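You operate a simulated robot arm through the tools that you are given. There is no shell and no other tool. Be economical: measure what you need, move in short steps, check, and stop when the job is done.

You are at the controls of a simulated two-armed robot. One attempt, no reset.

TASK
Switch on the scanner, scan the class 2 meter and sort it: PASS green tray, HOLD yellow tray.
Fine: it is in the black grid tray; press CLEAR after the scan. Set down upright: what you pick out.
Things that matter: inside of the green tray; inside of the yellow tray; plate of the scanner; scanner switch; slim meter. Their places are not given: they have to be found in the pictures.

Only the result counts: the job must be done as asked and must still hold three seconds after the hand-in. Knocking over, shifting, dropping, spilling or breaking anything else fails it.

THE ROBOT
Two 7-joint arms with fingered hands on one trunk that stands fixed in place. Base frame: the origin is at the foot of the trunk, x ahead of it, y to its left, z up; the work surface is at about z = 800. Lengths are in mm, angles in rad, forces in N, time in s.
The left shoulder is at [50, 214, 869], the right one opposite. With the tool pointing down near the work surface each hand reaches from about 400 to 900 mm from the base axis, measured 20 degrees to its own side. Payload 3 kg a hand.
Tool frame (each hand has its own): the origin (TCP) lies between the finger pads and is the grasp point; the fingertips stand 26 mm ahead of it; z points along the fingers, y is the line along which they close. The gripper opens to 132 mm. The gripper's body begins 73 mm behind the TCP. The gripper is a hand of 3 fingers: y runs from the thumb to the fingers, the wrist lies at [0, 0, -229] in the tool frame.
Orientation is that of the tool frame in the base frame, as a unit quaternion [x, y, z, w]. With the fingers straight down and closing along the base's y, the tool's x points along the base's -x, its y along +y and its z along -z.

THE INTERFACE
- The arms move only by the tool move_arm. It takes "left_motion", "right_motion" or both (then of equal length, played together; a hand with none holds still); each is a list that holds one entry, the list of rows, each a list of 6 numbers: the shift along the base's x, y, z in units of 500 mm (1.0 is 500 mm), then the turn, a rotation vector about the base's x, y, z in units of 60 degrees (1.0 is 60 degrees). In form: [[[dx, dy, dz, ax, ay, az], ...]]. A call has 1 to 20 rows; each row is the pose to reach, as a shift and turn from the pose commanded when the call began. A call with a number of a shift or a turn outside -1 to 1 is refused whole. A row lasts 0.2 s, in which the tool goes at most 50 mm and 0.15 rad; a call with a longer step from one row to the next is refused whole. A pose out of reach is approached as far as the arm can. The call stops where the force on the tool passes 40 N (or 10 N more than at its start, if that is more) or the arm is blocked; 0.2 s more then pass. In this call time passes only in rows, and 0.2 s behind the last. The reply holds the time, the measured pose of the TCP, the force on the tool along the base axes, the opening and the grip force, in the units named above and with some noise, with the torque about the TCP (base axes, N m) and any sound that the robot's microphone picked up.
- Cameras (640 x 400 px; columns grow to the right, rows downward): "scene" is now at [25.2, -15.9, 1488.2]; the picture's right is [-0.12, -0.99, 0.00], its down [-0.67, 0.08, -0.74] and it looks along [0.73, -0.09, -0.68] (base axes); focal length 354 px, centre (320, 200). "left" rides on the left gripper at [-62, 3, -92] in its tool frame; the picture's right is [-0.05, -1.00, 0.00], its down [0.83, -0.04, -0.56] and it looks along [0.55, -0.03, 0.83] (tool axes); focal length 230 px, centre (320, 200). "right" rides on the right gripper at [62, 3, -92] in its tool frame; the picture's right is [-0.05, 1.00, 0.00], its down [-0.83, -0.04, -0.56] and it looks along [-0.55, -0.03, 0.83] (tool axes); focal length 230 px, centre (320, 200).
- get_image(camera): a new picture of that camera. No time passes.
- finger_targets(finger1, finger2, thumb_bend, hand): sets how far each is bent, from 0 (flat) to 1 (curled in); at 0.3 the hand is open as for a grip, at 0.7 the pads meet at the TCP. One left out holds its place. A second passes; each finger stops where it meets its share of the squeeze, and holds until it gets a number again. It is the only way to open and close the hand. It gives what a move gives, with no picture; readings hold the bend of each and the force on the fingers (four entries, about 0 where the hand has none), thumb and palm.
- pan_tilt(pan, tilt): turns the head with the scene camera to pan (to the left, within 1.501 rad either way) and tilt (down, from -0.506 to 1.204), counted from straight ahead of the robot. It gives what a move gives.
- measure_at(camera, pixels): for up to 12 pixels [column, row] of the newest picture of that camera ("zoom" is the newest enlarged one), the place [x, y, z] in the base frame of the surface seen there, good to about 2 mm, but the place of the scene camera against the robot may be out by one fixed shift of up to 18 mm in any direction. No time passes.
- close_up(camera, box): a new picture of the part [left, top, right, bottom] of that camera's present view, enlarged. No time passes.
- finish_job(): hands the job in; it is judged then, once.

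Keep the steps short. Do not move on a guess: measure, check each grasp and each placing, and mend mistakes. In all there are 80 turns and 48 pictures (those below and enlarged ones count). Leave the grippers open and the arms clear of the work at the hand-in unless told otherwise, and finish with a single line.

The tools are called after "Emit:" by a JSON object that holds its "op" and its "data". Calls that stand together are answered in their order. move_arm: Moves the arms, as the interface text tells. Its arguments: {"type":"object","properties":{"left_motion":{"type":"array","items":{"type":"array","items":{"type":"array","items":{"type":"number"}}}},"right_motion":{"type":"array","items":{"type":"array","items":{"type":"array","items":{"type":"number"}}}}},"required":[]} The other tools are called the same way: finger_targets (finger1, finger2, thumb_bend, hand) moves the fingers one by one; pan_tilt (pan, tilt) turns the head that bears the scene camera; get_image (camera) takes a picture; measure_at (camera, pixels) gives the place of the surface under pixels of a picture; close_up (camera, box) takes an enlarged picture of a part of a camera's view; finish_job () hands the job in.

At the start:

```text
t: 0.0
left_position: [505.0, 171.7, 1198.5]
left_ee_rot: [0.044, 0.999, 0.0, 0.0]
left_ft_force: [0.1, -0.6, -0.1]
left_moment: [-0.03, -0.04, 0.02]
left_opening: 132.0
left_gripper_force: 0.1
left_shape: jaw
left_bend: [0.3, 0.3, 0.3]
left_finger forces: [0.0, 0.0, 0.0, 0.1, 0.0, 0.0]
right_position: [454.4, -279.8, 1201.7]
right_ee_rot: [0.044, 0.999, 0.0, 0.001]
right_ft_force: [-0.5, -1.0, 0.7]
right_moment: [-0.01, -0.01, 0.03]
right_opening: 131.9
right_gripper_force: 0.0
right_shape: jaw
right_bend: [0.3, 0.3, 0.3]
right_finger forces: [0.0, 0.0, 0.0, 0.0, 0.0, 0.0]
head pan, tilt: [-0.122, 0.744]
```

scene: 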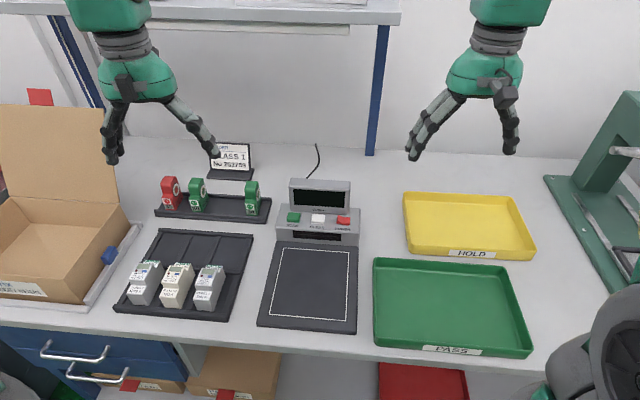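
right: 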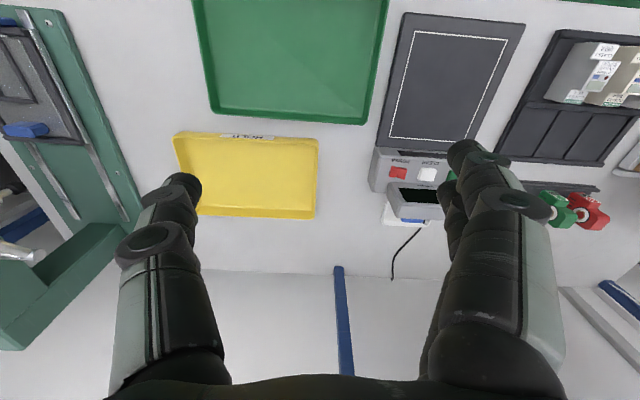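
left: 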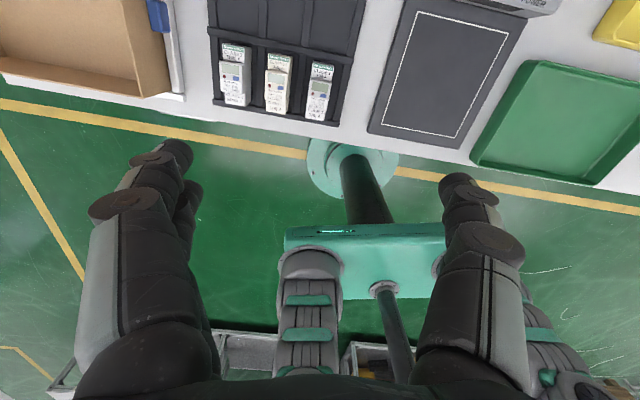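

I see three meters in the black grid tray (about 145-210, 285) and the scanner with its coloured buttons (about 318, 218). I'll enlarge both to read the labels.

Emit:
{"op": "close_up", "data": {"camera": "scene", "box": [100, 220, 260, 320]}}

Emit:
{"op": "close_up", "data": {"camera": "scene", "box": [250, 170, 378, 250]}}

Emit:
{"op": "close_up", "data": {"camera": "scene", "box": [150, 130, 278, 230]}}

Emit:
{"op": "close_up", "data": {"camera": "left", "box": [205, 30, 365, 130]}}

```text
4.00 times, centred on (180, 270) of scene
```

zoom: 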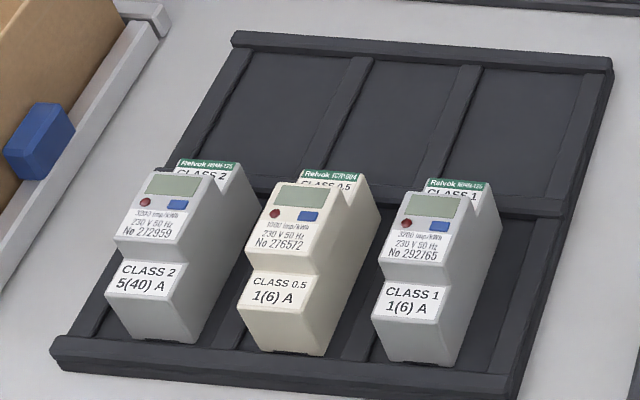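

```text
5.00 times, centred on (314, 210) of scene
```

zoom: 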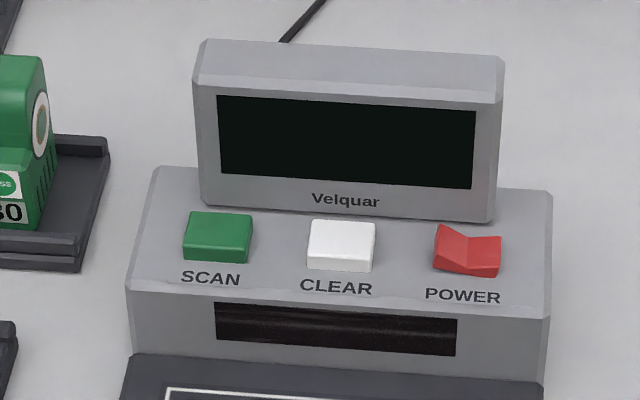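

```text
4.00 times, centred on (214, 180) of scene
```

zoom: 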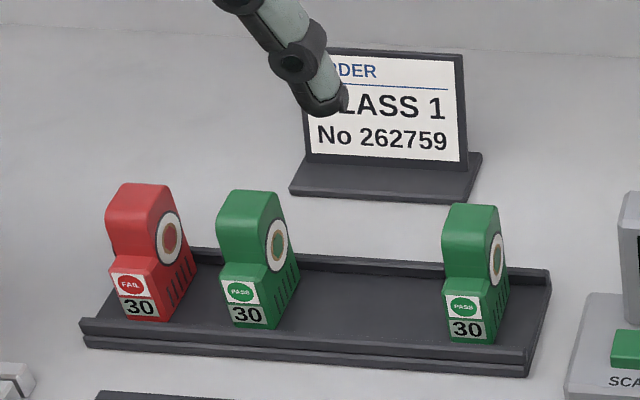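

```text
4.00 times, centred on (285, 80) of left
```

zoom: 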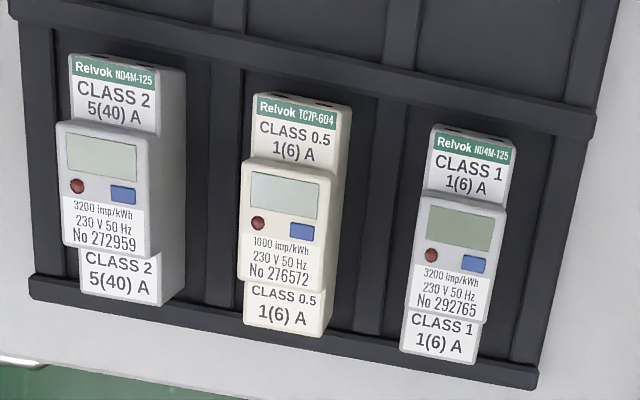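

The leftmost meter is the class 2 (No 272959). I'll measure it and the tray around it through the enlarged left picture, and the other things in the scene picture.

Emit:
{"op": "measure_at", "data": {"camera": "zoom", "pixels": [[70, 60], [157, 72], [183, 72], [157, 130], [65, 125], [145, 145], [62, 240], [148, 255], [82, 290], [160, 303], [120, 270], [200, 200]]}}

Emit:
{"op": "measure_at", "data": {"camera": "left", "pixels": [[390, 135], [455, 145], [515, 30], [420, 5], [440, 80], [500, 150], [570, 120], [240, 45], [270, 47], [224, 98], [330, 122], [575, 170]]}}

Emit:
{"op": "measure_at", "data": {"camera": "scene", "pixels": [[294, 217], [318, 217], [340, 219], [347, 221], [285, 320], [330, 322], [310, 280], [460, 300], [470, 225], [140, 270], [155, 264], [140, 291]]}}

Emit:
{"op": "measure_at", "data": {"camera": "right", "pixels": [[398, 173], [402, 173], [392, 171], [427, 175], [450, 178], [440, 90], [392, 135], [468, 140], [505, 42], [418, 35], [290, 60], [245, 180]]}}

```text
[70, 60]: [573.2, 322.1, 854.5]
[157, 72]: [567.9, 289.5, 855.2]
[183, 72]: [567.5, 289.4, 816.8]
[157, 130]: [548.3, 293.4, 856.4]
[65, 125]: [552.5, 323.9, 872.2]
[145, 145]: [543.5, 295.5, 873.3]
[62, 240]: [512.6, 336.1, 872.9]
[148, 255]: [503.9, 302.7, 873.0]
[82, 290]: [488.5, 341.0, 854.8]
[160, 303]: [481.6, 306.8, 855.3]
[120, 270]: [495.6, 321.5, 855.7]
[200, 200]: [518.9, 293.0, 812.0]
```

```text
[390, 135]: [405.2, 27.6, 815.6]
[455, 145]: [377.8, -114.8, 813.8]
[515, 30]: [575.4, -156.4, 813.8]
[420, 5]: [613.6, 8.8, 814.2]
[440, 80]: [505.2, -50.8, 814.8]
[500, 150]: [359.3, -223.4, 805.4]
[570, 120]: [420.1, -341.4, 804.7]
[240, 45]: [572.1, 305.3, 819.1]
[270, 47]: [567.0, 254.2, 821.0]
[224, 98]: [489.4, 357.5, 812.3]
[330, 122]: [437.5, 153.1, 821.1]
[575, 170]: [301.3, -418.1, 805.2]
```

```text
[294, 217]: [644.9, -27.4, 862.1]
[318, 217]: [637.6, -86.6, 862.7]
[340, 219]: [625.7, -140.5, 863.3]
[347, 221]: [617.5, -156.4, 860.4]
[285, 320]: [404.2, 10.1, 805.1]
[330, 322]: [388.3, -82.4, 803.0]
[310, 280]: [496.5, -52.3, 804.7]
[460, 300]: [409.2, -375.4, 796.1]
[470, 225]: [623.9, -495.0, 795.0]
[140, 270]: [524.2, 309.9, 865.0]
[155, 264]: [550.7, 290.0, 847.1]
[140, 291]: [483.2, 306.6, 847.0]
```

```text
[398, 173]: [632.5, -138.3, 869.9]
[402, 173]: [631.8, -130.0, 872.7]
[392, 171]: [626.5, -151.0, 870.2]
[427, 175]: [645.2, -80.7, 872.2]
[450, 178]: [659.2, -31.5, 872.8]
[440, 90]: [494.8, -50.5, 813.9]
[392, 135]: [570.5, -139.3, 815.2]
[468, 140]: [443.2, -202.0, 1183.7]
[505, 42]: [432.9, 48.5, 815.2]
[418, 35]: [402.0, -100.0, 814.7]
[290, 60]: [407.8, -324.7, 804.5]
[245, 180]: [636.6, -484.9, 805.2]
```

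The class 2 meter lies face up: centre about (528, 315), top 872, about 35 mm wide, long axis turned about -11.5°. The scene camera reads about 9 mm low, so I'll trust the hand cameras. Next I'll look at the rocker switch and buttons through the right camera.

Emit:
{"op": "close_up", "data": {"camera": "right", "box": [364, 140, 460, 200]}}

Emit:
{"op": "measure_at", "data": {"camera": "scene", "pixels": [[300, 182], [340, 183], [320, 178], [320, 195], [520, 225], [405, 245], [380, 345], [525, 350], [455, 350], [400, 300], [480, 290], [440, 270]]}}

```text
6.67 times, centred on (412, 170) of right
```

zoom: 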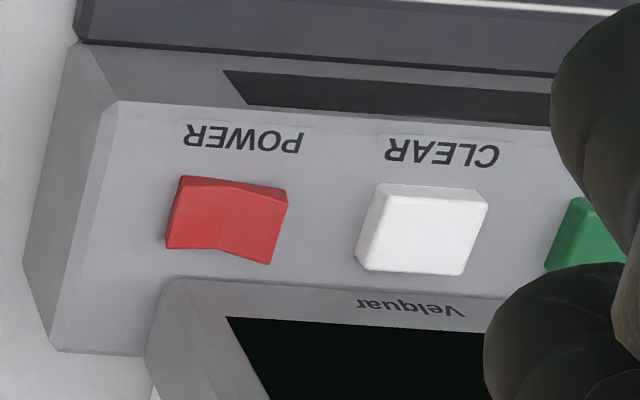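

```text
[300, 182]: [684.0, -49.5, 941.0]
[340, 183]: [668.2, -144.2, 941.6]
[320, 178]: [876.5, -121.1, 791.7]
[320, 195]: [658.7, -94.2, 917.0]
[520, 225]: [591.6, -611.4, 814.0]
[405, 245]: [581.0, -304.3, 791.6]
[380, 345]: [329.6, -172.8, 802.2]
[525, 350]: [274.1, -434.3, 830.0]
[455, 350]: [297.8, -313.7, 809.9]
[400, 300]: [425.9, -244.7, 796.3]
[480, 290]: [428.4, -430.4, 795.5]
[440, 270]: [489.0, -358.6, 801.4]
```

I'll measure the heights along the rocker and on the buttons, using this enlarged picture.

Emit:
{"op": "measure_at", "data": {"camera": "zoom", "pixels": [[175, 215], [190, 215], [205, 215], [220, 215], [235, 220], [250, 222], [265, 225], [278, 228], [420, 225], [140, 200], [330, 230], [585, 240]]}}

```text
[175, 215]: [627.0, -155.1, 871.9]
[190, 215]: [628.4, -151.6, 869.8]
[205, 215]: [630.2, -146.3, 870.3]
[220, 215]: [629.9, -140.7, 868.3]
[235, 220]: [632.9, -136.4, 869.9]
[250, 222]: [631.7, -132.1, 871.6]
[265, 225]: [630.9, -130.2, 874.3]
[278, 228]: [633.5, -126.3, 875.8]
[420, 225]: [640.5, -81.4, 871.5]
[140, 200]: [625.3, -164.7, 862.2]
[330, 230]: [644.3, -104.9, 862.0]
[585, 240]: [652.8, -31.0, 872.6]
```

The rocker's +y half (632, -129) stands higher at 875, so that's the half to press. I'll close the right hand to a tip and check what it looks like.

Emit:
{"op": "finger_targets", "data": {"hand": "right", "finger1": 0.7, "finger2": 0.7, "thumb_bend": 0.7}}

Emit:
{"op": "get_image", "data": {"camera": "right"}}

Emit:
{"op": "close_up", "data": {"camera": "scene", "box": [400, 0, 600, 125]}}

```text
t: 1.0
left_position: [504.7, 171.7, 1198.6]
left_ee_rot: [0.045, 0.999, 0.0, 0.0]
left_ft_force: [0.0, -0.5, -0.3]
left_moment: [-0.02, -0.01, 0.02]
left_opening: 131.5
left_gripper_force: 0.2
left_shape: jaw
left_bend: [0.3, 0.3, 0.3]
left_finger forces: [0.0, 0.0, 0.0, 0.0, 0.0, 0.1]
right_position: [454.1, -278.4, 1201.3]
right_ee_rot: [0.045, 0.999, 0.0, -0.001]
right_ft_force: [0.4, -0.1, -0.2]
right_moment: [0.0, -0.02, 0.0]
right_opening: 6.1
right_gripper_force: 0.0
right_shape: fingers
right_bend: [0.7, 0.7, 0.7]
right_finger forces: [0.1, 0.1, 0.0, 0.0, 0.0, 0.0]
head pan, tilt: [-0.122, 0.744]
```

```text
39 pictures are left
```

right: 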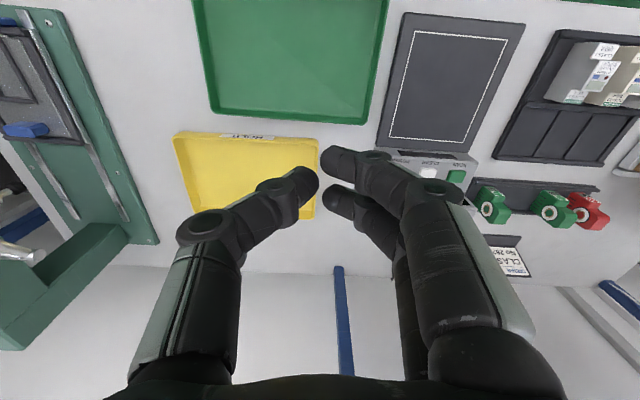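

```text
3.20 times, centred on (500, 62) of scene
```

zoom: 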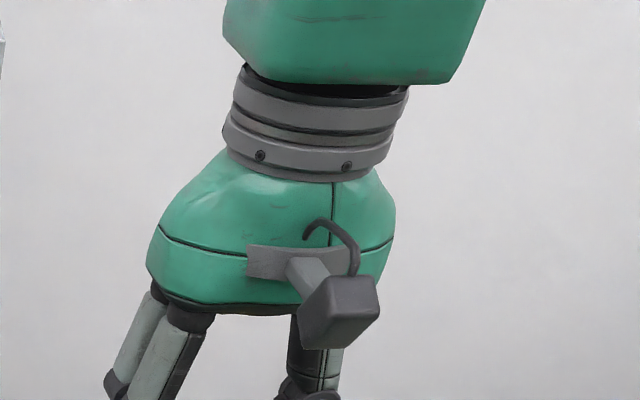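

Two fingers sit side by side with the thumb opposite. I'll measure where the tips are.

Emit:
{"op": "measure_at", "data": {"camera": "right", "pixels": [[325, 160], [335, 150], [328, 202], [338, 190], [310, 180], [300, 170], [345, 180], [308, 195], [265, 185], [375, 157]]}}

Emit:
{"op": "close_up", "data": {"camera": "scene", "box": [400, 80, 560, 180]}}

```text
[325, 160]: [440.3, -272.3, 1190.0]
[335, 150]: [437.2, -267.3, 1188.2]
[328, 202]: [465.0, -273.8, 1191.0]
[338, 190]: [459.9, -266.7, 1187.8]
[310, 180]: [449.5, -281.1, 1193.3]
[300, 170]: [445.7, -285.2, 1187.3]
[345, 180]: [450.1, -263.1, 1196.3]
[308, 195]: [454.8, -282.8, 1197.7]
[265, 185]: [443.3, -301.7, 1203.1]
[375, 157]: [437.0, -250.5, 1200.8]
```

```text
4.00 times, centred on (480, 130) of scene
```

zoom: 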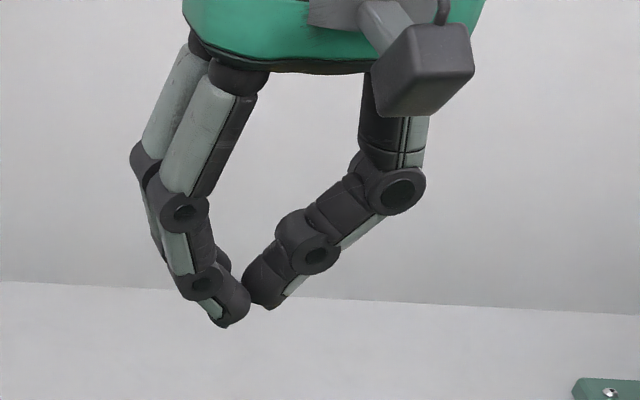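

I'll use the thumb alone as a pointer: thumb extended, fingers curled. Then I'll measure its tip.

Emit:
{"op": "finger_targets", "data": {"hand": "right", "finger1": 1.0, "finger2": 1.0, "thumb_bend": 0.4}}

Emit:
{"op": "get_image", "data": {"camera": "right"}}

Emit:
{"op": "close_up", "data": {"camera": "scene", "box": [400, 80, 560, 180]}}

```text
t: 2.0
left_position: [504.8, 172.5, 1199.0]
left_ee_rot: [0.045, 0.999, 0.0, 0.0]
left_ft_force: [0.3, -0.1, -0.1]
left_moment: [-0.01, 0.0, -0.01]
left_opening: 131.9
left_gripper_force: 0.0
left_shape: jaw
left_bend: [0.3, 0.3, 0.3]
left_finger forces: [0.0, 0.1, 0.0, 0.1, 0.1, 0.1]
right_position: [455.9, -278.4, 1202.6]
right_ee_rot: [0.044, 0.999, 0.001, 0.0]
right_ft_force: [0.5, 0.1, -0.2]
right_moment: [0.0, -0.03, -0.03]
right_opening: 50.4
right_gripper_force: 0.1
right_shape: fingers
right_bend: [1.0, 1.0, 0.4]
right_finger forces: [0.0, 0.1, 0.0, 0.0, 0.0, 0.0]
head pan, tilt: [-0.122, 0.744]
```

```text
36 pictures are left
```

right: 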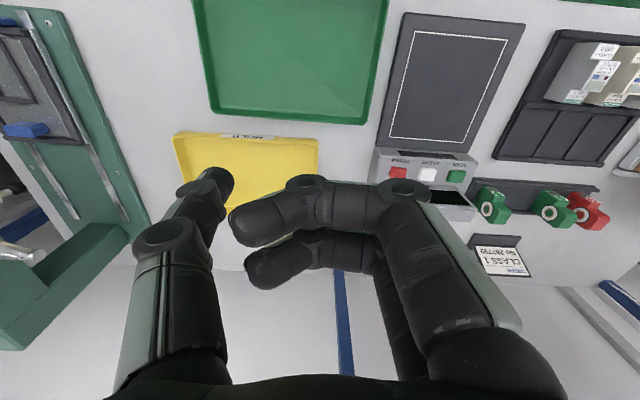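

```text
4.00 times, centred on (480, 130) of scene
```

zoom: 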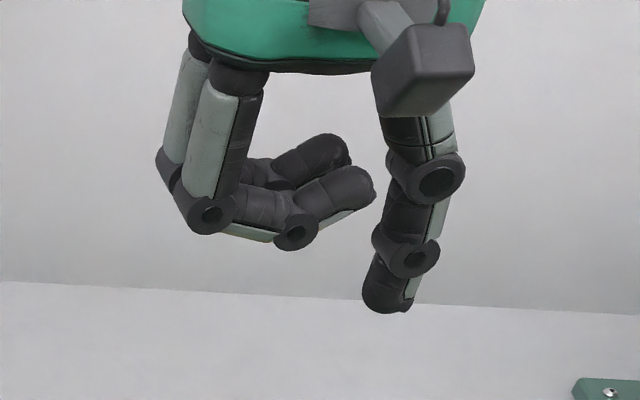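

The thumb now points well clear of the curled fingers. I'll measure its tip at (225, 182) in the right picture, and check it in the scene enlargement.

Emit:
{"op": "measure_at", "data": {"camera": "right", "pixels": [[225, 175], [230, 185], [225, 195], [215, 175], [200, 188], [240, 225], [305, 182]]}}

Emit:
{"op": "measure_at", "data": {"camera": "zoom", "pixels": [[375, 305], [390, 310], [405, 308], [385, 290], [365, 290]]}}

Emit:
{"op": "measure_at", "data": {"camera": "scene", "pixels": [[297, 180], [325, 182]]}}

```text
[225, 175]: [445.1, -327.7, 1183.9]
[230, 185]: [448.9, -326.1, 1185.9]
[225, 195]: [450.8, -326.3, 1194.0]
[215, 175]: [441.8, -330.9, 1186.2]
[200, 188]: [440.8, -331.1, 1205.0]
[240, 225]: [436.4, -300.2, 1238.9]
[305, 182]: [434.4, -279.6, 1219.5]
```

```text
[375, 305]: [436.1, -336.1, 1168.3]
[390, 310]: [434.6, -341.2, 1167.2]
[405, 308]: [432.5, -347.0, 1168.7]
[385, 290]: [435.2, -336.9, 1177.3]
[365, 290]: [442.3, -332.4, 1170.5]
```

```text
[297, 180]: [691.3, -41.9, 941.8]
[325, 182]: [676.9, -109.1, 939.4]
```

The thumb tip is 57 mm to -y of the TCP and 24 mm below it. I'll bring it over the rocker's high half, with the hand tilted 15° so it stays clear of the display: across first, then down to hover.

Emit:
{"op": "move_arm", "data": {"right_motion": [[[0.0595, 0.069, 0, 0, -0.05, -0.02], [0.119, 0.138, 0, 0, -0.1, -0.04], [0.1785, 0.2065, 0, 0, -0.15, -0.06], [0.238, 0.275, 0, 0, -0.2, -0.08], [0.2975, 0.344, 0, 0, -0.25, -0.105], [0.357, 0.413, 0, 0, -0.25, -0.105], [0.357, 0.413, -0.095, 0, -0.25, -0.105], [0.357, 0.413, -0.19, 0, -0.25, -0.105], [0.357, 0.413, -0.285, 0, -0.25, -0.105], [0.357, 0.413, -0.38, 0, -0.25, -0.105], [0.357, 0.413, -0.45, 0, -0.25, -0.105], [0.357, 0.413, -0.5, 0, -0.25, -0.105], [0.357, 0.413, -0.53, 0, -0.25, -0.105]]]}}

Emit:
{"op": "get_image", "data": {"camera": "right"}}

Emit:
{"op": "close_up", "data": {"camera": "scene", "box": [240, 140, 400, 240]}}

```text
t: 4.8
left_position: [504.5, 172.1, 1198.7]
left_ee_rot: [0.045, 0.999, -0.001, 0.0]
left_ft_force: [-0.5, 0.7, 0.1]
left_moment: [0.0, 0.0, 0.03]
left_opening: 132.0
left_gripper_force: 0.1
left_shape: jaw
left_bend: [0.3, 0.3, 0.3]
left_finger forces: [0.0, 0.0, 0.1, 0.0, 0.0, 0.0]
right_position: [632.4, -72.6, 937.3]
right_ee_rot: [0.099, 0.987, 0.005, 0.129]
right_ft_force: [0.7, 0.2, 0.0]
right_moment: [0.02, -0.02, 0.0]
right_opening: 50.6
right_gripper_force: 0.0
right_shape: fingers
right_bend: [1.0, 1.0, 0.4]
right_finger forces: [0.0, 0.0, 0.0, 0.0, 0.0, 0.0]
head pan, tilt: [-0.122, 0.744]
```

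```text
34 pictures are left
```

right: 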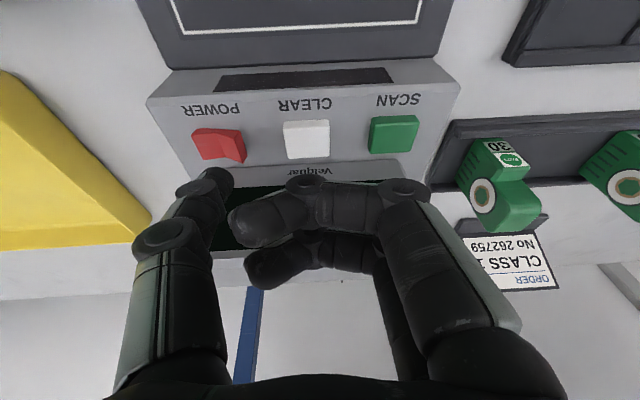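

```text
4.00 times, centred on (320, 190) of scene
```

zoom: 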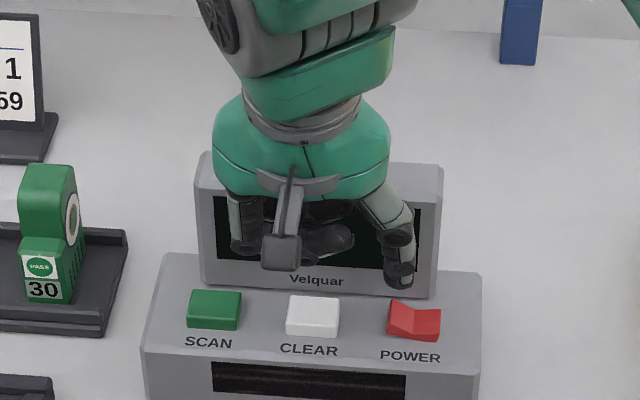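

The hover looks right. I'll re-measure the rocker and the thumb tip from this close view.

Emit:
{"op": "measure_at", "data": {"camera": "right", "pixels": [[238, 145], [228, 145], [215, 145], [200, 143], [225, 178], [230, 187], [305, 137], [392, 133], [320, 170], [320, 195], [305, 180]]}}

Emit:
{"op": "measure_at", "data": {"camera": "zoom", "pixels": [[392, 286], [402, 288], [408, 284], [400, 270], [395, 310], [430, 325]]}}

```text
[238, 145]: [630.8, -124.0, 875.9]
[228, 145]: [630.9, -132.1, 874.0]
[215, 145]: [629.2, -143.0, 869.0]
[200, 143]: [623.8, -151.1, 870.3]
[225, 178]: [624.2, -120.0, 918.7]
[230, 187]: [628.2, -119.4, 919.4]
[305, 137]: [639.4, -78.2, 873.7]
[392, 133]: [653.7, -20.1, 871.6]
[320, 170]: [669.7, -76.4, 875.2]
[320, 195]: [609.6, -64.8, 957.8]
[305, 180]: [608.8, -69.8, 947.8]
```

```text
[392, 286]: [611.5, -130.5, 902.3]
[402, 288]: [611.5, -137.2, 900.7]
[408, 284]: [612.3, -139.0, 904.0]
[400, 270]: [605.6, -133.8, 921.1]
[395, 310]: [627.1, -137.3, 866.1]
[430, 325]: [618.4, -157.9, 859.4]
```

The tip's lowest point is at about z 911, y -130. I'll shift it +4 mm in x and +2 mm in y, press down in small steps to about 8 mm below the high edge, then lift.

Emit:
{"op": "move_arm", "data": {"right_motion": [[[0.008, 0.004, -0.02, 0, 0, 0], [0.008, 0.004, -0.04, 0, 0, 0], [0.008, 0.004, -0.06, 0, 0, 0], [0.008, 0.004, -0.068, 0, 0, 0], [0.008, 0.004, -0.074, 0, 0, 0], [0.008, 0.004, -0.08, 0, 0, 0], [0.008, 0.004, -0.085, 0, 0, 0], [0.008, 0.004, -0.088, 0, 0, 0]]]}}

Emit:
{"op": "close_up", "data": {"camera": "scene", "box": [240, 140, 400, 240]}}

```text
t: 6.3
left_position: [505.6, 172.2, 1199.0]
left_ee_rot: [0.045, 0.999, -0.001, 0.0]
left_ft_force: [-0.1, -0.3, 0.4]
left_moment: [0.01, 0.01, 0.02]
left_opening: 132.1
left_gripper_force: 0.1
left_shape: jaw
left_bend: [0.3, 0.3, 0.3]
left_finger forces: [0.0, 0.1, 0.1, 0.0, 0.0, 0.0]
right_position: [639.6, -68.4, 900.0]
right_ee_rot: [0.097, 0.986, 0.007, 0.135]
right_ft_force: [-0.4, -0.2, 8.3]
right_moment: [-0.56, 0.11, -0.05]
right_opening: 52.3
right_gripper_force: 4.3
right_shape: fingers
right_bend: [1.0, 1.0, 0.39]
right_finger forces: [0.1, 0.0, 0.0, 0.0, 8.1, 0.0]
head pan, tilt: [-0.122, 0.744]
stopped in row 7 (right hand): the force on the tool passed its limit at 42 N (the readings are from after the stop); the commanded pose is now the measured one
```

```text
4.00 times, centred on (320, 190) of scene
```

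zoom: 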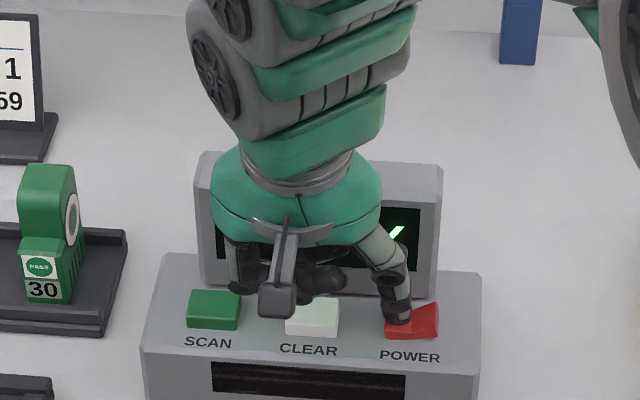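

The switch clicked over and the display is lit. I'll lift the right hand and move it back to its own side, and preshape the left hand to a narrower opening for the meter.

Emit:
{"op": "move_arm", "data": {"right_motion": [[[0, 0, 0.05, 0, 0, 0], [0, 0, 0.13, 0, 0, 0], [0, 0, 0.22, 0, 0, 0], [-0.05, -0.05, 0.27, 0, 0.05, 0], [-0.1, -0.11, 0.31, 0, 0.1, 0], [-0.15, -0.17, 0.35, 0, 0.15, 0.03], [-0.2, -0.23, 0.39, 0, 0.2, 0.05], [-0.25, -0.29, 0.43, 0, 0.25, 0.07], [-0.28, -0.35, 0.47, 0, 0.25, 0.08], [-0.3, -0.4, 0.5, 0, 0.25, 0.09]]]}}

Emit:
{"op": "finger_targets", "data": {"hand": "left", "finger1": 0.47, "finger2": 0.47, "thumb_bend": 0.47}}

Emit:
{"op": "get_image", "data": {"camera": "scene"}}

Emit:
{"op": "get_image", "data": {"camera": "left"}}

```text
t: 8.6
left_position: [504.3, 171.2, 1199.5]
left_ee_rot: [0.045, 0.999, 0.001, 0.0]
left_ft_force: [0.1, 0.2, -0.3]
left_moment: [0.01, -0.01, 0.01]
left_opening: 132.0
left_gripper_force: 0.2
left_shape: jaw
left_bend: [0.3, 0.3, 0.3]
left_finger forces: [0.1, 0.0, 0.0, 0.1, 0.1, 0.1]
right_position: [489.8, -270.7, 1150.5]
right_ee_rot: [0.052, 0.999, 0.001, 0.004]
right_ft_force: [-0.2, -0.1, 0.3]
right_moment: [0.0, -0.02, 0.05]
right_opening: 51.0
right_gripper_force: 0.1
right_shape: fingers
right_bend: [1.0, 1.0, 0.4]
right_finger forces: [0.0, 0.0, 0.1, 0.0, 0.1, 0.1]
head pan, tilt: [-0.122, 0.744]
```

```text
t: 9.6
left_position: [505.2, 171.8, 1198.7]
left_ee_rot: [0.044, 0.999, -0.001, 0.0]
left_ft_force: [-0.5, 0.3, 0.1]
left_moment: [0.02, 0.02, -0.02]
left_opening: 78.6
left_gripper_force: 0.1
left_shape: fingers
left_bend: [0.47, 0.47, 0.47]
left_finger forces: [0.0, 0.0, 0.0, 0.1, 0.0, 0.1]
right_position: [489.1, -269.4, 1148.5]
right_ee_rot: [0.052, 0.999, 0.0, 0.003]
right_ft_force: [0.3, -0.4, 0.7]
right_moment: [0.03, 0.02, 0.03]
right_opening: 50.9
right_gripper_force: 0.0
right_shape: fingers
right_bend: [1.0, 1.0, 0.4]
right_finger forces: [0.0, 0.0, 0.0, 0.0, 0.0, 0.1]
head pan, tilt: [-0.122, 0.744]
```

```text
31 pictures are left
```

scene: 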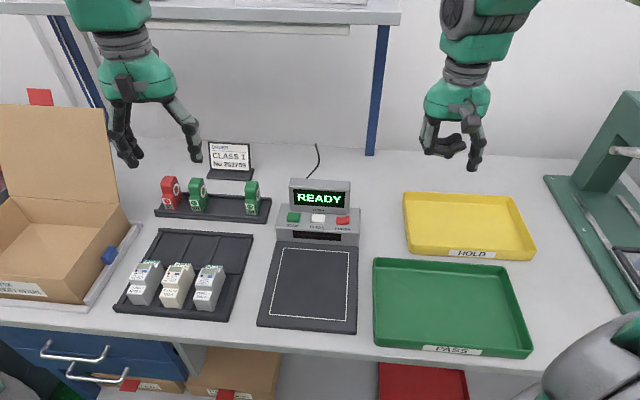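

```text
30 pictures are left
```

left: 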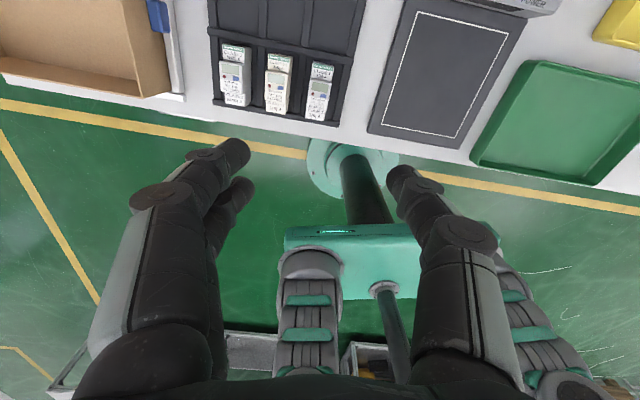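

The scanner shows READY. I'll narrow the left hand a bit more so it misses the neighbouring meter, and bring it to hover over the class 2 meter at TCP z 930, yawed -11.5°.

Emit:
{"op": "finger_targets", "data": {"hand": "left", "finger1": 0.53, "finger2": 0.53, "thumb_bend": 0.53}}

Emit:
{"op": "move_arm", "data": {"left_motion": [[[0.015, 0.09, 0, 0, 0, -0.035], [0.03, 0.18, 0, 0, 0, -0.07], [0.046, 0.27, 0, 0, 0, -0.107], [0.046, 0.286, -0.09, 0, 0, -0.107], [0.046, 0.286, -0.18, 0, 0, -0.107], [0.046, 0.286, -0.27, 0, 0, -0.107], [0.046, 0.286, -0.36, 0, 0, -0.107], [0.046, 0.286, -0.45, 0, 0, -0.107], [0.046, 0.286, -0.538, 0, 0, -0.107]]]}}

Emit:
{"op": "get_image", "data": {"camera": "left"}}

Emit:
{"op": "close_up", "data": {"camera": "scene", "box": [80, 200, 240, 300]}}

```text
t: 10.6
left_position: [505.3, 172.3, 1198.4]
left_ee_rot: [0.045, 0.999, 0.0, 0.0]
left_ft_force: [-0.3, 0.9, -0.2]
left_moment: [0.02, 0.02, 0.0]
left_opening: 58.2
left_gripper_force: 0.1
left_shape: fingers
left_bend: [0.53, 0.53, 0.53]
left_finger forces: [0.1, 0.0, 0.0, 0.0, 0.0, 0.0]
right_position: [488.7, -269.4, 1148.8]
right_ee_rot: [0.051, 0.999, 0.001, 0.004]
right_ft_force: [0.1, 0.9, -0.2]
right_moment: [0.03, 0.02, -0.02]
right_opening: 50.8
right_gripper_force: 0.0
right_shape: fingers
right_bend: [1.0, 1.0, 0.4]
right_finger forces: [0.1, 0.1, 0.1, 0.0, 0.0, 0.0]
head pan, tilt: [-0.122, 0.744]
```

```text
t: 12.6
left_position: [528.1, 316.4, 928.7]
left_ee_rot: [0.1, 0.995, 0.0, 0.0]
left_ft_force: [0.2, 0.6, 0.8]
left_moment: [-0.01, 0.05, -0.01]
left_opening: 58.0
left_gripper_force: 0.0
left_shape: fingers
left_bend: [0.53, 0.53, 0.53]
left_finger forces: [0.0, 0.1, 0.0, 0.0, 0.1, 0.1]
right_position: [489.3, -268.8, 1149.0]
right_ee_rot: [0.052, 0.999, 0.001, 0.005]
right_ft_force: [0.1, -0.7, 0.1]
right_moment: [0.01, -0.02, -0.01]
right_opening: 50.9
right_gripper_force: 0.0
right_shape: fingers
right_bend: [1.0, 1.0, 0.4]
right_finger forces: [0.1, 0.0, 0.0, 0.0, 0.0, 0.0]
head pan, tilt: [-0.122, 0.744]
```

```text
29 pictures are left
```

left: 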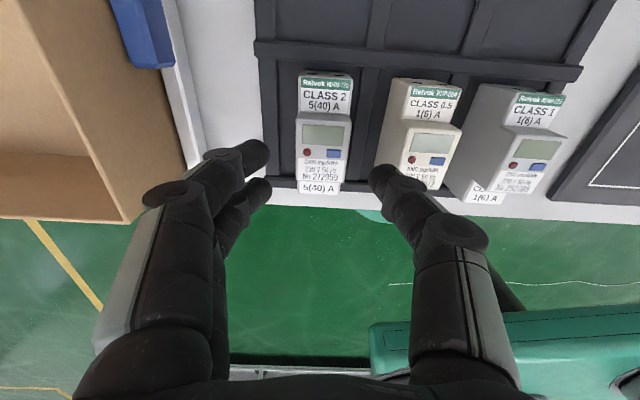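

```text
4.00 times, centred on (160, 250) of scene
```

zoom: 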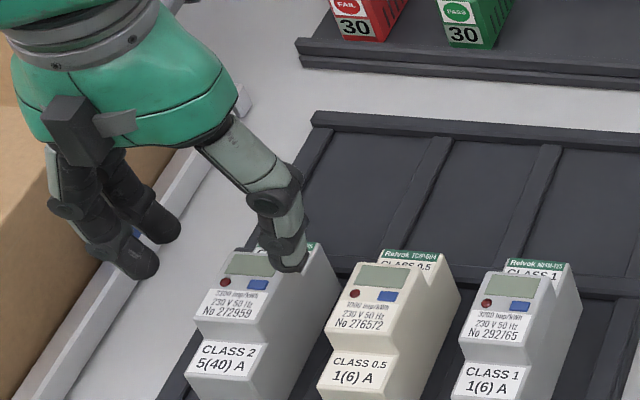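

The hand hovers over the meter. I'll re-measure the meter, its neighbour and the fingertips from this close picture.

Emit:
{"op": "measure_at", "data": {"camera": "left", "pixels": [[304, 80], [348, 84], [300, 118], [346, 122], [298, 175], [340, 178], [300, 189], [340, 192], [383, 150], [262, 150], [265, 185], [375, 175]]}}

```text
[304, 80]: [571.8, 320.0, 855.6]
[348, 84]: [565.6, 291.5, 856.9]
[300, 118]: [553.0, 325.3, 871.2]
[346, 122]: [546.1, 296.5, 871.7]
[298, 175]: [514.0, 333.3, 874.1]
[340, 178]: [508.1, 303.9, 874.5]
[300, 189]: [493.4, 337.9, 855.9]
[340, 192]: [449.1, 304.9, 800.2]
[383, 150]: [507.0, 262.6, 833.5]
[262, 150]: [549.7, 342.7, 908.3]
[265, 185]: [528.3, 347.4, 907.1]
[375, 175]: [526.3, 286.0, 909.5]
```

The meter centre (528, 315) and the hand centre (528, 316) agree. I'll go straight down to TCP z 847.

Emit:
{"op": "move_arm", "data": {"left_motion": [[[0, -0.002, -0.04, 0, 0, 0], [0, -0.002, -0.08, 0, 0, 0], [0, -0.002, -0.11, 0, 0, 0], [0, -0.002, -0.14, 0, 0, 0], [0, -0.002, -0.164, 0, 0, 0]]]}}

Emit:
{"op": "get_image", "data": {"camera": "left"}}

```text
t: 13.8
left_position: [527.4, 314.4, 847.3]
left_ee_rot: [0.1, 0.995, 0.0, 0.0]
left_ft_force: [-3.6, -1.0, 17.3]
left_moment: [-0.29, 0.15, -0.01]
left_opening: 56.8
left_gripper_force: 8.2
left_shape: fingers
left_bend: [0.54, 0.54, 0.53]
left_finger forces: [2.5, 2.1, 0.1, 0.0, 13.3, 0.0]
right_position: [489.4, -268.5, 1149.0]
right_ee_rot: [0.051, 0.999, 0.0, 0.005]
right_ft_force: [0.3, -0.3, 1.0]
right_moment: [0.0, -0.01, 0.06]
right_opening: 50.7
right_gripper_force: 0.0
right_shape: fingers
right_bend: [1.0, 1.0, 0.4]
right_finger forces: [0.0, 0.0, 0.0, 0.1, 0.0, 0.0]
head pan, tilt: [-0.122, 0.744]
```

```text
27 pictures are left
```

left: 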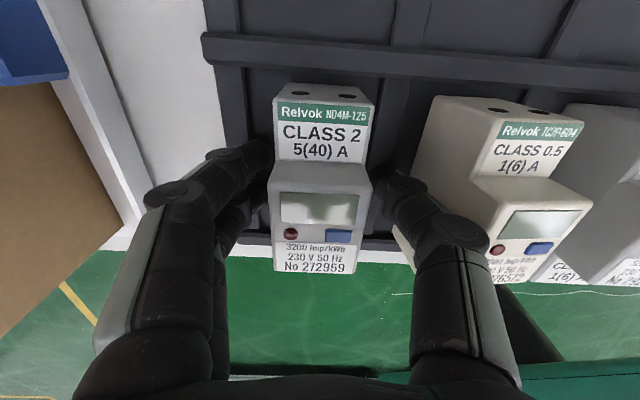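

17 N upward means the tips are resting on the tray dividers. I'll rise 5 mm and then close the hand.

Emit:
{"op": "move_arm", "data": {"left_motion": [[[0, 0, 0.006, 0, 0, 0], [0, 0, 0.012, 0, 0, 0]]]}}

Emit:
{"op": "finger_targets", "data": {"hand": "left", "finger1": 0.7, "finger2": 0.7, "thumb_bend": 0.7}}

Emit:
{"op": "get_image", "data": {"camera": "left"}}

```text
t: 14.3
left_position: [529.5, 313.2, 853.5]
left_ee_rot: [0.1, 0.995, -0.001, 0.0]
left_ft_force: [-0.1, -0.7, -0.1]
left_moment: [0.01, -0.02, 0.0]
left_opening: 57.2
left_gripper_force: 0.2
left_shape: fingers
left_bend: [0.53, 0.53, 0.53]
left_finger forces: [0.0, 0.1, 0.1, 0.0, 0.3, 0.0]
right_position: [489.6, -269.1, 1149.0]
right_ee_rot: [0.051, 0.999, 0.001, 0.004]
right_ft_force: [0.7, -0.2, -0.7]
right_moment: [-0.02, 0.01, 0.01]
right_opening: 50.6
right_gripper_force: 0.0
right_shape: fingers
right_bend: [1.0, 1.0, 0.4]
right_finger forces: [0.0, 0.0, 0.0, 0.1, 0.0, 0.1]
head pan, tilt: [-0.122, 0.744]
```

```text
t: 15.3
left_position: [526.5, 313.8, 853.6]
left_ee_rot: [0.1, 0.995, 0.0, 0.0]
left_ft_force: [0.0, 0.3, -0.4]
left_moment: [-0.02, -0.01, 0.04]
left_opening: 34.3
left_gripper_force: 13.3
left_shape: fingers
left_bend: [0.61, 0.61, 0.64]
left_finger forces: [6.7, 6.8, 0.0, 0.0, 13.6, 0.0]
right_position: [490.0, -269.4, 1150.0]
right_ee_rot: [0.052, 0.999, 0.0, 0.004]
right_ft_force: [0.2, -0.1, 0.4]
right_moment: [-0.02, 0.01, 0.0]
right_opening: 50.6
right_gripper_force: 0.1
right_shape: fingers
right_bend: [1.0, 1.0, 0.4]
right_finger forces: [0.0, 0.0, 0.1, 0.0, 0.0, 0.0]
head pan, tilt: [-0.122, 0.744]
```

```text
26 pictures are left
```

left: 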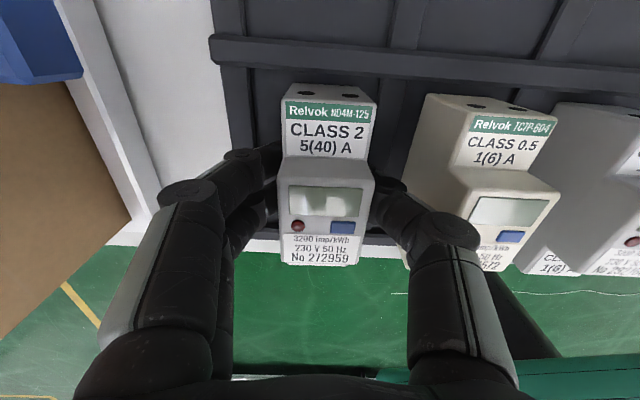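

It is gripped evenly: 34 mm wide, fingers 6.7 N each and thumb 13.6 N. I'll lift it gently by 100 mm and check.

Emit:
{"op": "move_arm", "data": {"left_motion": [[[0, 0, 0.01, 0, 0, 0], [0, 0, 0.03, 0, 0, 0], [0, 0, 0.06, 0, 0, 0], [0, 0, 0.1, 0, 0, 0], [0, 0, 0.15, 0, 0, 0], [0, 0, 0.2, 0, 0, 0]]]}}

Emit:
{"op": "get_image", "data": {"camera": "scene"}}

```text
t: 16.8
left_position: [529.5, 313.4, 953.2]
left_ee_rot: [0.1, 0.995, -0.001, 0.001]
left_ft_force: [0.4, -0.3, -2.1]
left_moment: [0.0, 0.0, 0.04]
left_opening: 34.0
left_gripper_force: 13.2
left_shape: fingers
left_bend: [0.61, 0.61, 0.64]
left_finger forces: [6.6, 6.8, 0.0, 0.0, 13.5, 0.1]
right_position: [490.1, -270.6, 1149.2]
right_ee_rot: [0.051, 0.999, 0.0, 0.004]
right_ft_force: [0.3, 0.0, 0.8]
right_moment: [0.02, 0.0, -0.01]
right_opening: 50.8
right_gripper_force: 0.0
right_shape: fingers
right_bend: [1.0, 1.0, 0.4]
right_finger forces: [0.1, 0.0, 0.0, 0.0, 0.0, 0.0]
head pan, tilt: [-0.122, 0.744]
```

```text
25 pictures are left
```

scene: 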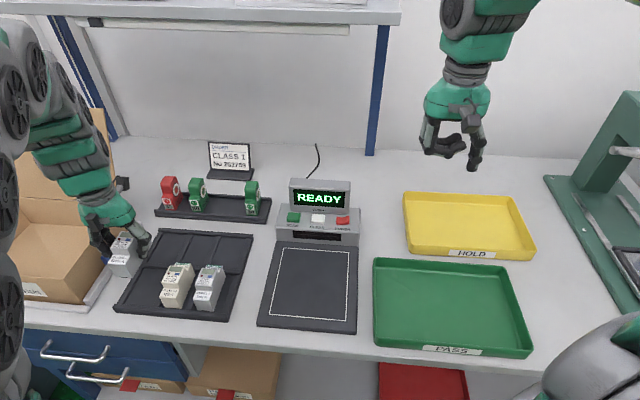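

It holds well, about 2 N. I'll carry it at this height to above the scanner plate centre (495, -57), keeping the yaw, and then lower partway.

Emit:
{"op": "move_arm", "data": {"left_motion": [[[-0.004, -0.04, 0, 0, 0, 0], [-0.01, -0.11, 0, 0, 0, 0], [-0.018, -0.2, 0, 0, 0, 0], [-0.026, -0.29, 0, 0, 0, 0], [-0.034, -0.38, 0, 0, 0, 0], [-0.042, -0.47, 0, 0, 0, 0], [-0.05, -0.56, 0, 0, 0, 0], [-0.058, -0.64, 0, 0, 0, 0], [-0.064, -0.71, 0, 0, 0, 0], [-0.067, -0.742, 0, 0, 0, 0], [-0.067, -0.742, -0.05, 0, 0, 0], [-0.067, -0.742, -0.11, 0, 0, 0], [-0.067, -0.742, -0.15, 0, 0, 0]]]}}

Emit:
{"op": "get_image", "data": {"camera": "scene"}}

Emit:
{"op": "get_image", "data": {"camera": "left"}}

```text
t: 19.6
left_position: [494.3, -58.1, 879.0]
left_ee_rot: [0.1, 0.995, 0.0, 0.0]
left_ft_force: [-0.5, 0.1, -2.1]
left_moment: [-0.01, -0.01, 0.03]
left_opening: 34.0
left_gripper_force: 13.4
left_shape: fingers
left_bend: [0.61, 0.61, 0.64]
left_finger forces: [6.8, 6.9, 0.0, 0.0, 13.6, 0.0]
right_position: [488.9, -269.9, 1149.5]
right_ee_rot: [0.051, 0.999, 0.001, 0.003]
right_ft_force: [0.0, 1.3, -0.3]
right_moment: [0.0, -0.01, -0.04]
right_opening: 50.8
right_gripper_force: 0.0
right_shape: fingers
right_bend: [1.0, 1.0, 0.4]
right_finger forces: [0.0, 0.0, 0.0, 0.0, 0.0, 0.0]
head pan, tilt: [-0.122, 0.744]
```

```text
24 pictures are left
```

scene: 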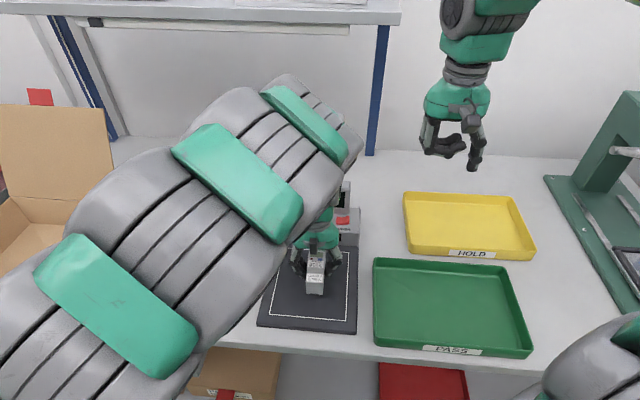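

```text
23 pictures are left
```

left: 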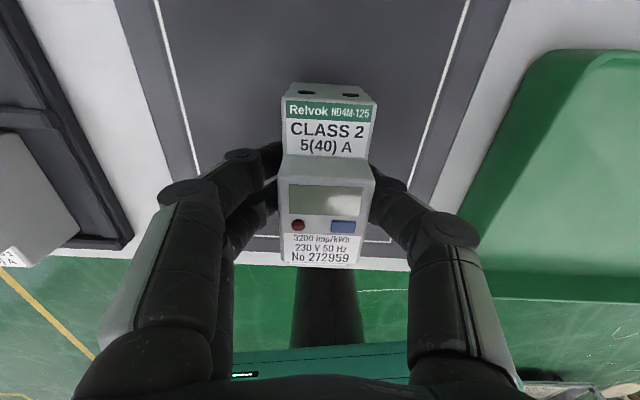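

It's well centred between the plate lines. I'll lower it gently until it just touches, near TCP z 857.

Emit:
{"op": "move_arm", "data": {"left_motion": [[[0, 0, -0.02, 0, 0, 0], [0, 0, -0.034, 0, 0, 0], [0, 0, -0.04, 0, 0, 0], [0, 0, -0.044, 0, 0, 0]]]}}

```text
t: 20.6
left_position: [494.0, -57.0, 856.8]
left_ee_rot: [0.1, 0.995, 0.0, 0.0]
left_ft_force: [-0.5, -0.7, -1.4]
left_moment: [0.01, 0.0, 0.03]
left_opening: 34.1
left_gripper_force: 13.5
left_shape: fingers
left_bend: [0.61, 0.61, 0.64]
left_finger forces: [6.8, 6.8, 0.0, 0.0, 13.6, 0.0]
right_position: [489.3, -269.4, 1149.1]
right_ee_rot: [0.051, 0.999, 0.001, 0.004]
right_ft_force: [0.7, -1.0, 0.2]
right_moment: [-0.01, 0.01, 0.0]
right_opening: 50.9
right_gripper_force: 0.0
right_shape: fingers
right_bend: [1.0, 1.0, 0.4]
right_finger forces: [0.0, 0.0, 0.0, 0.1, 0.0, 0.0]
head pan, tilt: [-0.122, 0.744]
```

Still about 1.4 to 2 N of weight, so it isn't resting yet. I'll go on in 1 mm steps.

Emit:
{"op": "move_arm", "data": {"left_motion": [[[0, 0, -0.002, 0, 0, 0], [0, 0, -0.004, 0, 0, 0]]]}}

```text
t: 21.1
left_position: [494.6, -57.2, 855.6]
left_ee_rot: [0.101, 0.995, 0.0, 0.0]
left_ft_force: [-0.2, 0.3, 3.0]
left_moment: [-0.03, -0.02, 0.0]
left_opening: 33.8
left_gripper_force: 14.4
left_shape: fingers
left_bend: [0.61, 0.61, 0.64]
left_finger forces: [7.3, 7.3, 0.0, 0.0, 14.1, 0.0]
right_position: [489.2, -268.8, 1150.3]
right_ee_rot: [0.052, 0.999, 0.001, 0.004]
right_ft_force: [0.4, -0.4, 1.1]
right_moment: [0.01, -0.02, -0.01]
right_opening: 51.0
right_gripper_force: 0.1
right_shape: fingers
right_bend: [1.0, 1.0, 0.4]
right_finger forces: [0.0, 0.1, 0.0, 0.0, 0.0, 0.1]
head pan, tilt: [-0.122, 0.744]
```

The meter now touches the plate (+3 N). I'll open the hand.

Emit:
{"op": "finger_targets", "data": {"hand": "left", "finger1": 0.5, "finger2": 0.5, "thumb_bend": 0.5}}

```text
t: 22.1
left_position: [493.9, -57.5, 853.0]
left_ee_rot: [0.1, 0.995, 0.0, 0.0]
left_ft_force: [-0.5, -0.3, 0.7]
left_moment: [-0.02, 0.03, 0.01]
left_opening: 67.3
left_gripper_force: 0.0
left_shape: fingers
left_bend: [0.5, 0.5, 0.5]
left_finger forces: [0.0, 0.0, 0.0, 0.1, 0.0, 0.1]
right_position: [489.6, -269.6, 1149.1]
right_ee_rot: [0.051, 0.999, 0.0, 0.003]
right_ft_force: [0.1, -0.2, -0.4]
right_moment: [0.0, -0.02, 0.03]
right_opening: 50.7
right_gripper_force: 0.0
right_shape: fingers
right_bend: [1.0, 1.0, 0.4]
right_finger forces: [0.1, 0.0, 0.1, 0.1, 0.1, 0.1]
head pan, tilt: [-0.122, 0.744]
```

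Released. I'll lift the left hand straight up and withdraw it to the left, then check the plate.

Emit:
{"op": "move_arm", "data": {"left_motion": [[[0, 0, 0.03, 0, 0, 0], [0, 0, 0.08, 0, 0, 0], [0, 0, 0.15, 0, 0, 0], [0, 0, 0.22, 0, 0, 0], [0, 0.06, 0.28, 0, 0, 0], [0, 0.13, 0.34, 0, 0, 0], [0, 0.2, 0.4, 0, 0, 0], [0, 0.27, 0.46, 0, 0, 0], [0, 0.35, 0.5, 0, 0, 0], [0, 0.43, 0.52, 0, 0, 0], [0, 0.51, 0.54, 0, 0, 0], [0, 0.59, 0.56, 0, 0, 0], [0, 0.65, 0.58, 0, 0, 0]]]}}

Emit:
{"op": "get_image", "data": {"camera": "scene"}}

Emit:
{"op": "get_image", "data": {"camera": "right"}}

```text
t: 24.9
left_position: [495.3, 268.4, 1145.7]
left_ee_rot: [0.1, 0.995, 0.0, 0.0]
left_ft_force: [0.0, 0.0, -0.6]
left_moment: [0.0, 0.01, -0.04]
left_opening: 67.3
left_gripper_force: 0.1
left_shape: fingers
left_bend: [0.5, 0.5, 0.5]
left_finger forces: [0.0, 0.1, 0.0, 0.0, 0.1, 0.0]
right_position: [489.2, -269.1, 1148.5]
right_ee_rot: [0.051, 0.999, 0.001, 0.003]
right_ft_force: [0.4, -0.3, 0.5]
right_moment: [0.0, -0.01, 0.03]
right_opening: 50.9
right_gripper_force: 0.1
right_shape: fingers
right_bend: [1.0, 1.0, 0.4]
right_finger forces: [0.1, 0.0, 0.0, 0.0, 0.1, 0.1]
head pan, tilt: [-0.122, 0.744]
```

```text
22 pictures are left
```

scene: 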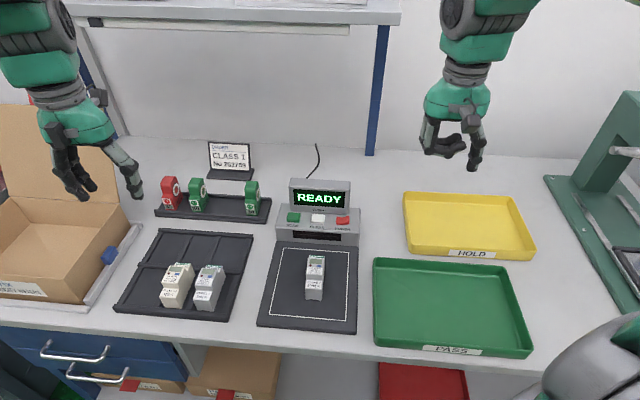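

```text
21 pictures are left
```

right: 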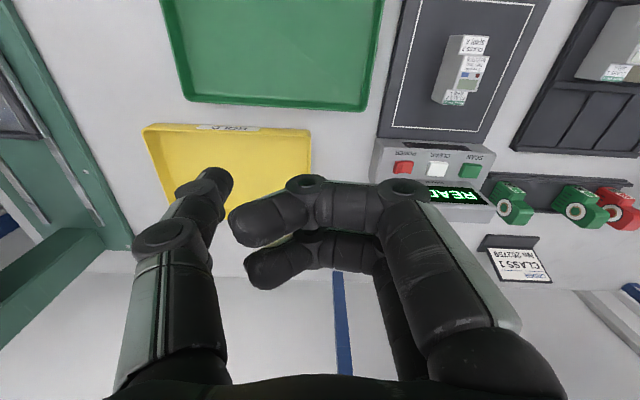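

The meter stands face up inside the plate lines. Next I'll bring the right thumb over SCAN (centre about 652, -20), the same way I did for POWER.

Emit:
{"op": "move_arm", "data": {"right_motion": [[[0.041, 0.076, 0, 0, -0.04, -0.015], [0.082, 0.152, 0, 0, -0.08, -0.03], [0.123, 0.228, 0, 0, -0.12, -0.045], [0.164, 0.304, 0, 0, -0.16, -0.06], [0.205, 0.38, 0, 0, -0.2, -0.075], [0.246, 0.456, 0, 0, -0.25, -0.09], [0.287, 0.532, 0, 0, -0.25, -0.09], [0.334, 0.613, 0, 0, -0.25, -0.09], [0.334, 0.613, -0.09, 0, -0.25, -0.09], [0.334, 0.613, -0.18, 0, -0.25, -0.09], [0.334, 0.613, -0.27, 0, -0.25, -0.09], [0.334, 0.613, -0.35, 0, -0.25, -0.09], [0.334, 0.613, -0.41, 0, -0.25, -0.09], [0.334, 0.613, -0.435, 0, -0.25, -0.09]]]}}

Emit:
{"op": "get_image", "data": {"camera": "right"}}

Emit:
{"op": "close_up", "data": {"camera": "scene", "box": [240, 150, 400, 250]}}

```text
t: 27.9
left_position: [493.8, 268.1, 1145.7]
left_ee_rot: [0.1, 0.995, 0.0, 0.0]
left_ft_force: [-0.3, 0.6, 0.3]
left_moment: [0.0, -0.04, -0.01]
left_opening: 67.2
left_gripper_force: 0.0
left_shape: fingers
left_bend: [0.5, 0.5, 0.5]
left_finger forces: [0.0, 0.1, 0.0, 0.0, 0.0, 0.1]
right_position: [655.9, 38.3, 931.7]
right_ee_rot: [0.098, 0.986, 0.007, 0.134]
right_ft_force: [0.8, 0.4, 0.3]
right_moment: [0.0, 0.01, -0.01]
right_opening: 50.8
right_gripper_force: 0.0
right_shape: fingers
right_bend: [1.0, 1.0, 0.4]
right_finger forces: [0.0, 0.0, 0.0, 0.1, 0.0, 0.0]
head pan, tilt: [-0.122, 0.744]
```

```text
20 pictures are left
```

right: 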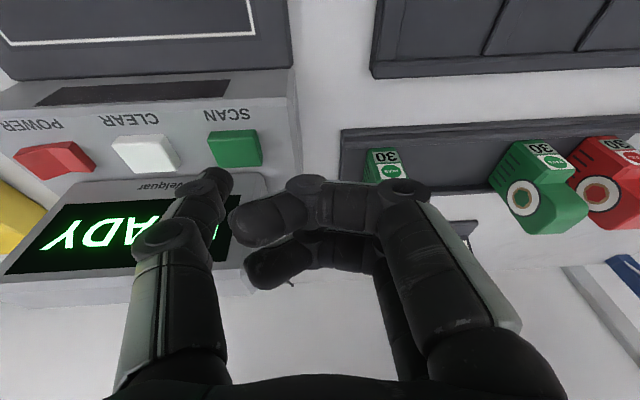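

```text
4.00 times, centred on (320, 200) of scene
```

zoom: 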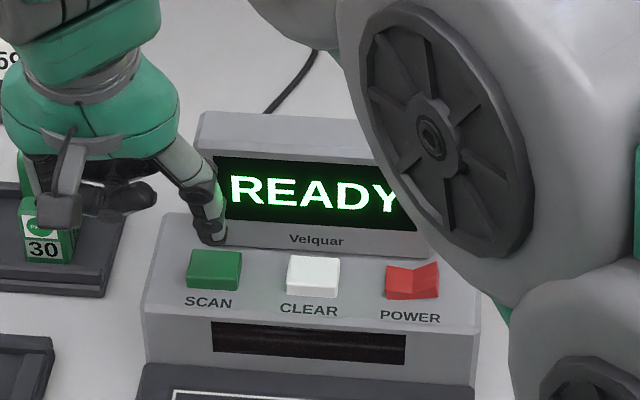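

The green stamp stands near the curled fingers, so I'll check its height, the button centre and the finger heights before pressing.

Emit:
{"op": "measure_at", "data": {"camera": "right", "pixels": [[235, 148], [215, 148], [256, 148], [385, 160], [370, 175], [305, 182], [225, 180], [400, 185], [380, 150]]}}

Emit:
{"op": "measure_at", "data": {"camera": "scene", "pixels": [[251, 186]]}}

Emit:
{"op": "measure_at", "data": {"camera": "zoom", "pixels": [[205, 240], [213, 244], [220, 242], [35, 215], [110, 208], [215, 262], [40, 200]]}}

```text
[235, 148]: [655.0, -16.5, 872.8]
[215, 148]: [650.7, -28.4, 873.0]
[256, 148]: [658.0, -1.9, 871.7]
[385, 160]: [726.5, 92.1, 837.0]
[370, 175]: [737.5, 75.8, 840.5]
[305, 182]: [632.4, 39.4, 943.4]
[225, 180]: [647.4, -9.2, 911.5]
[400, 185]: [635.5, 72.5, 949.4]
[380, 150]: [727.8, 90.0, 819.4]
```

```text
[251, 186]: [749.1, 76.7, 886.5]
```

```text
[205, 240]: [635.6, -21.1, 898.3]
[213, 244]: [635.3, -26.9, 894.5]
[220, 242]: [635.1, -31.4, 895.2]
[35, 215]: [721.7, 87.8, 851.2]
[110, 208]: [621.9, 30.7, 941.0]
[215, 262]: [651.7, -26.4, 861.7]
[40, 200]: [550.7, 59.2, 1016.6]
```

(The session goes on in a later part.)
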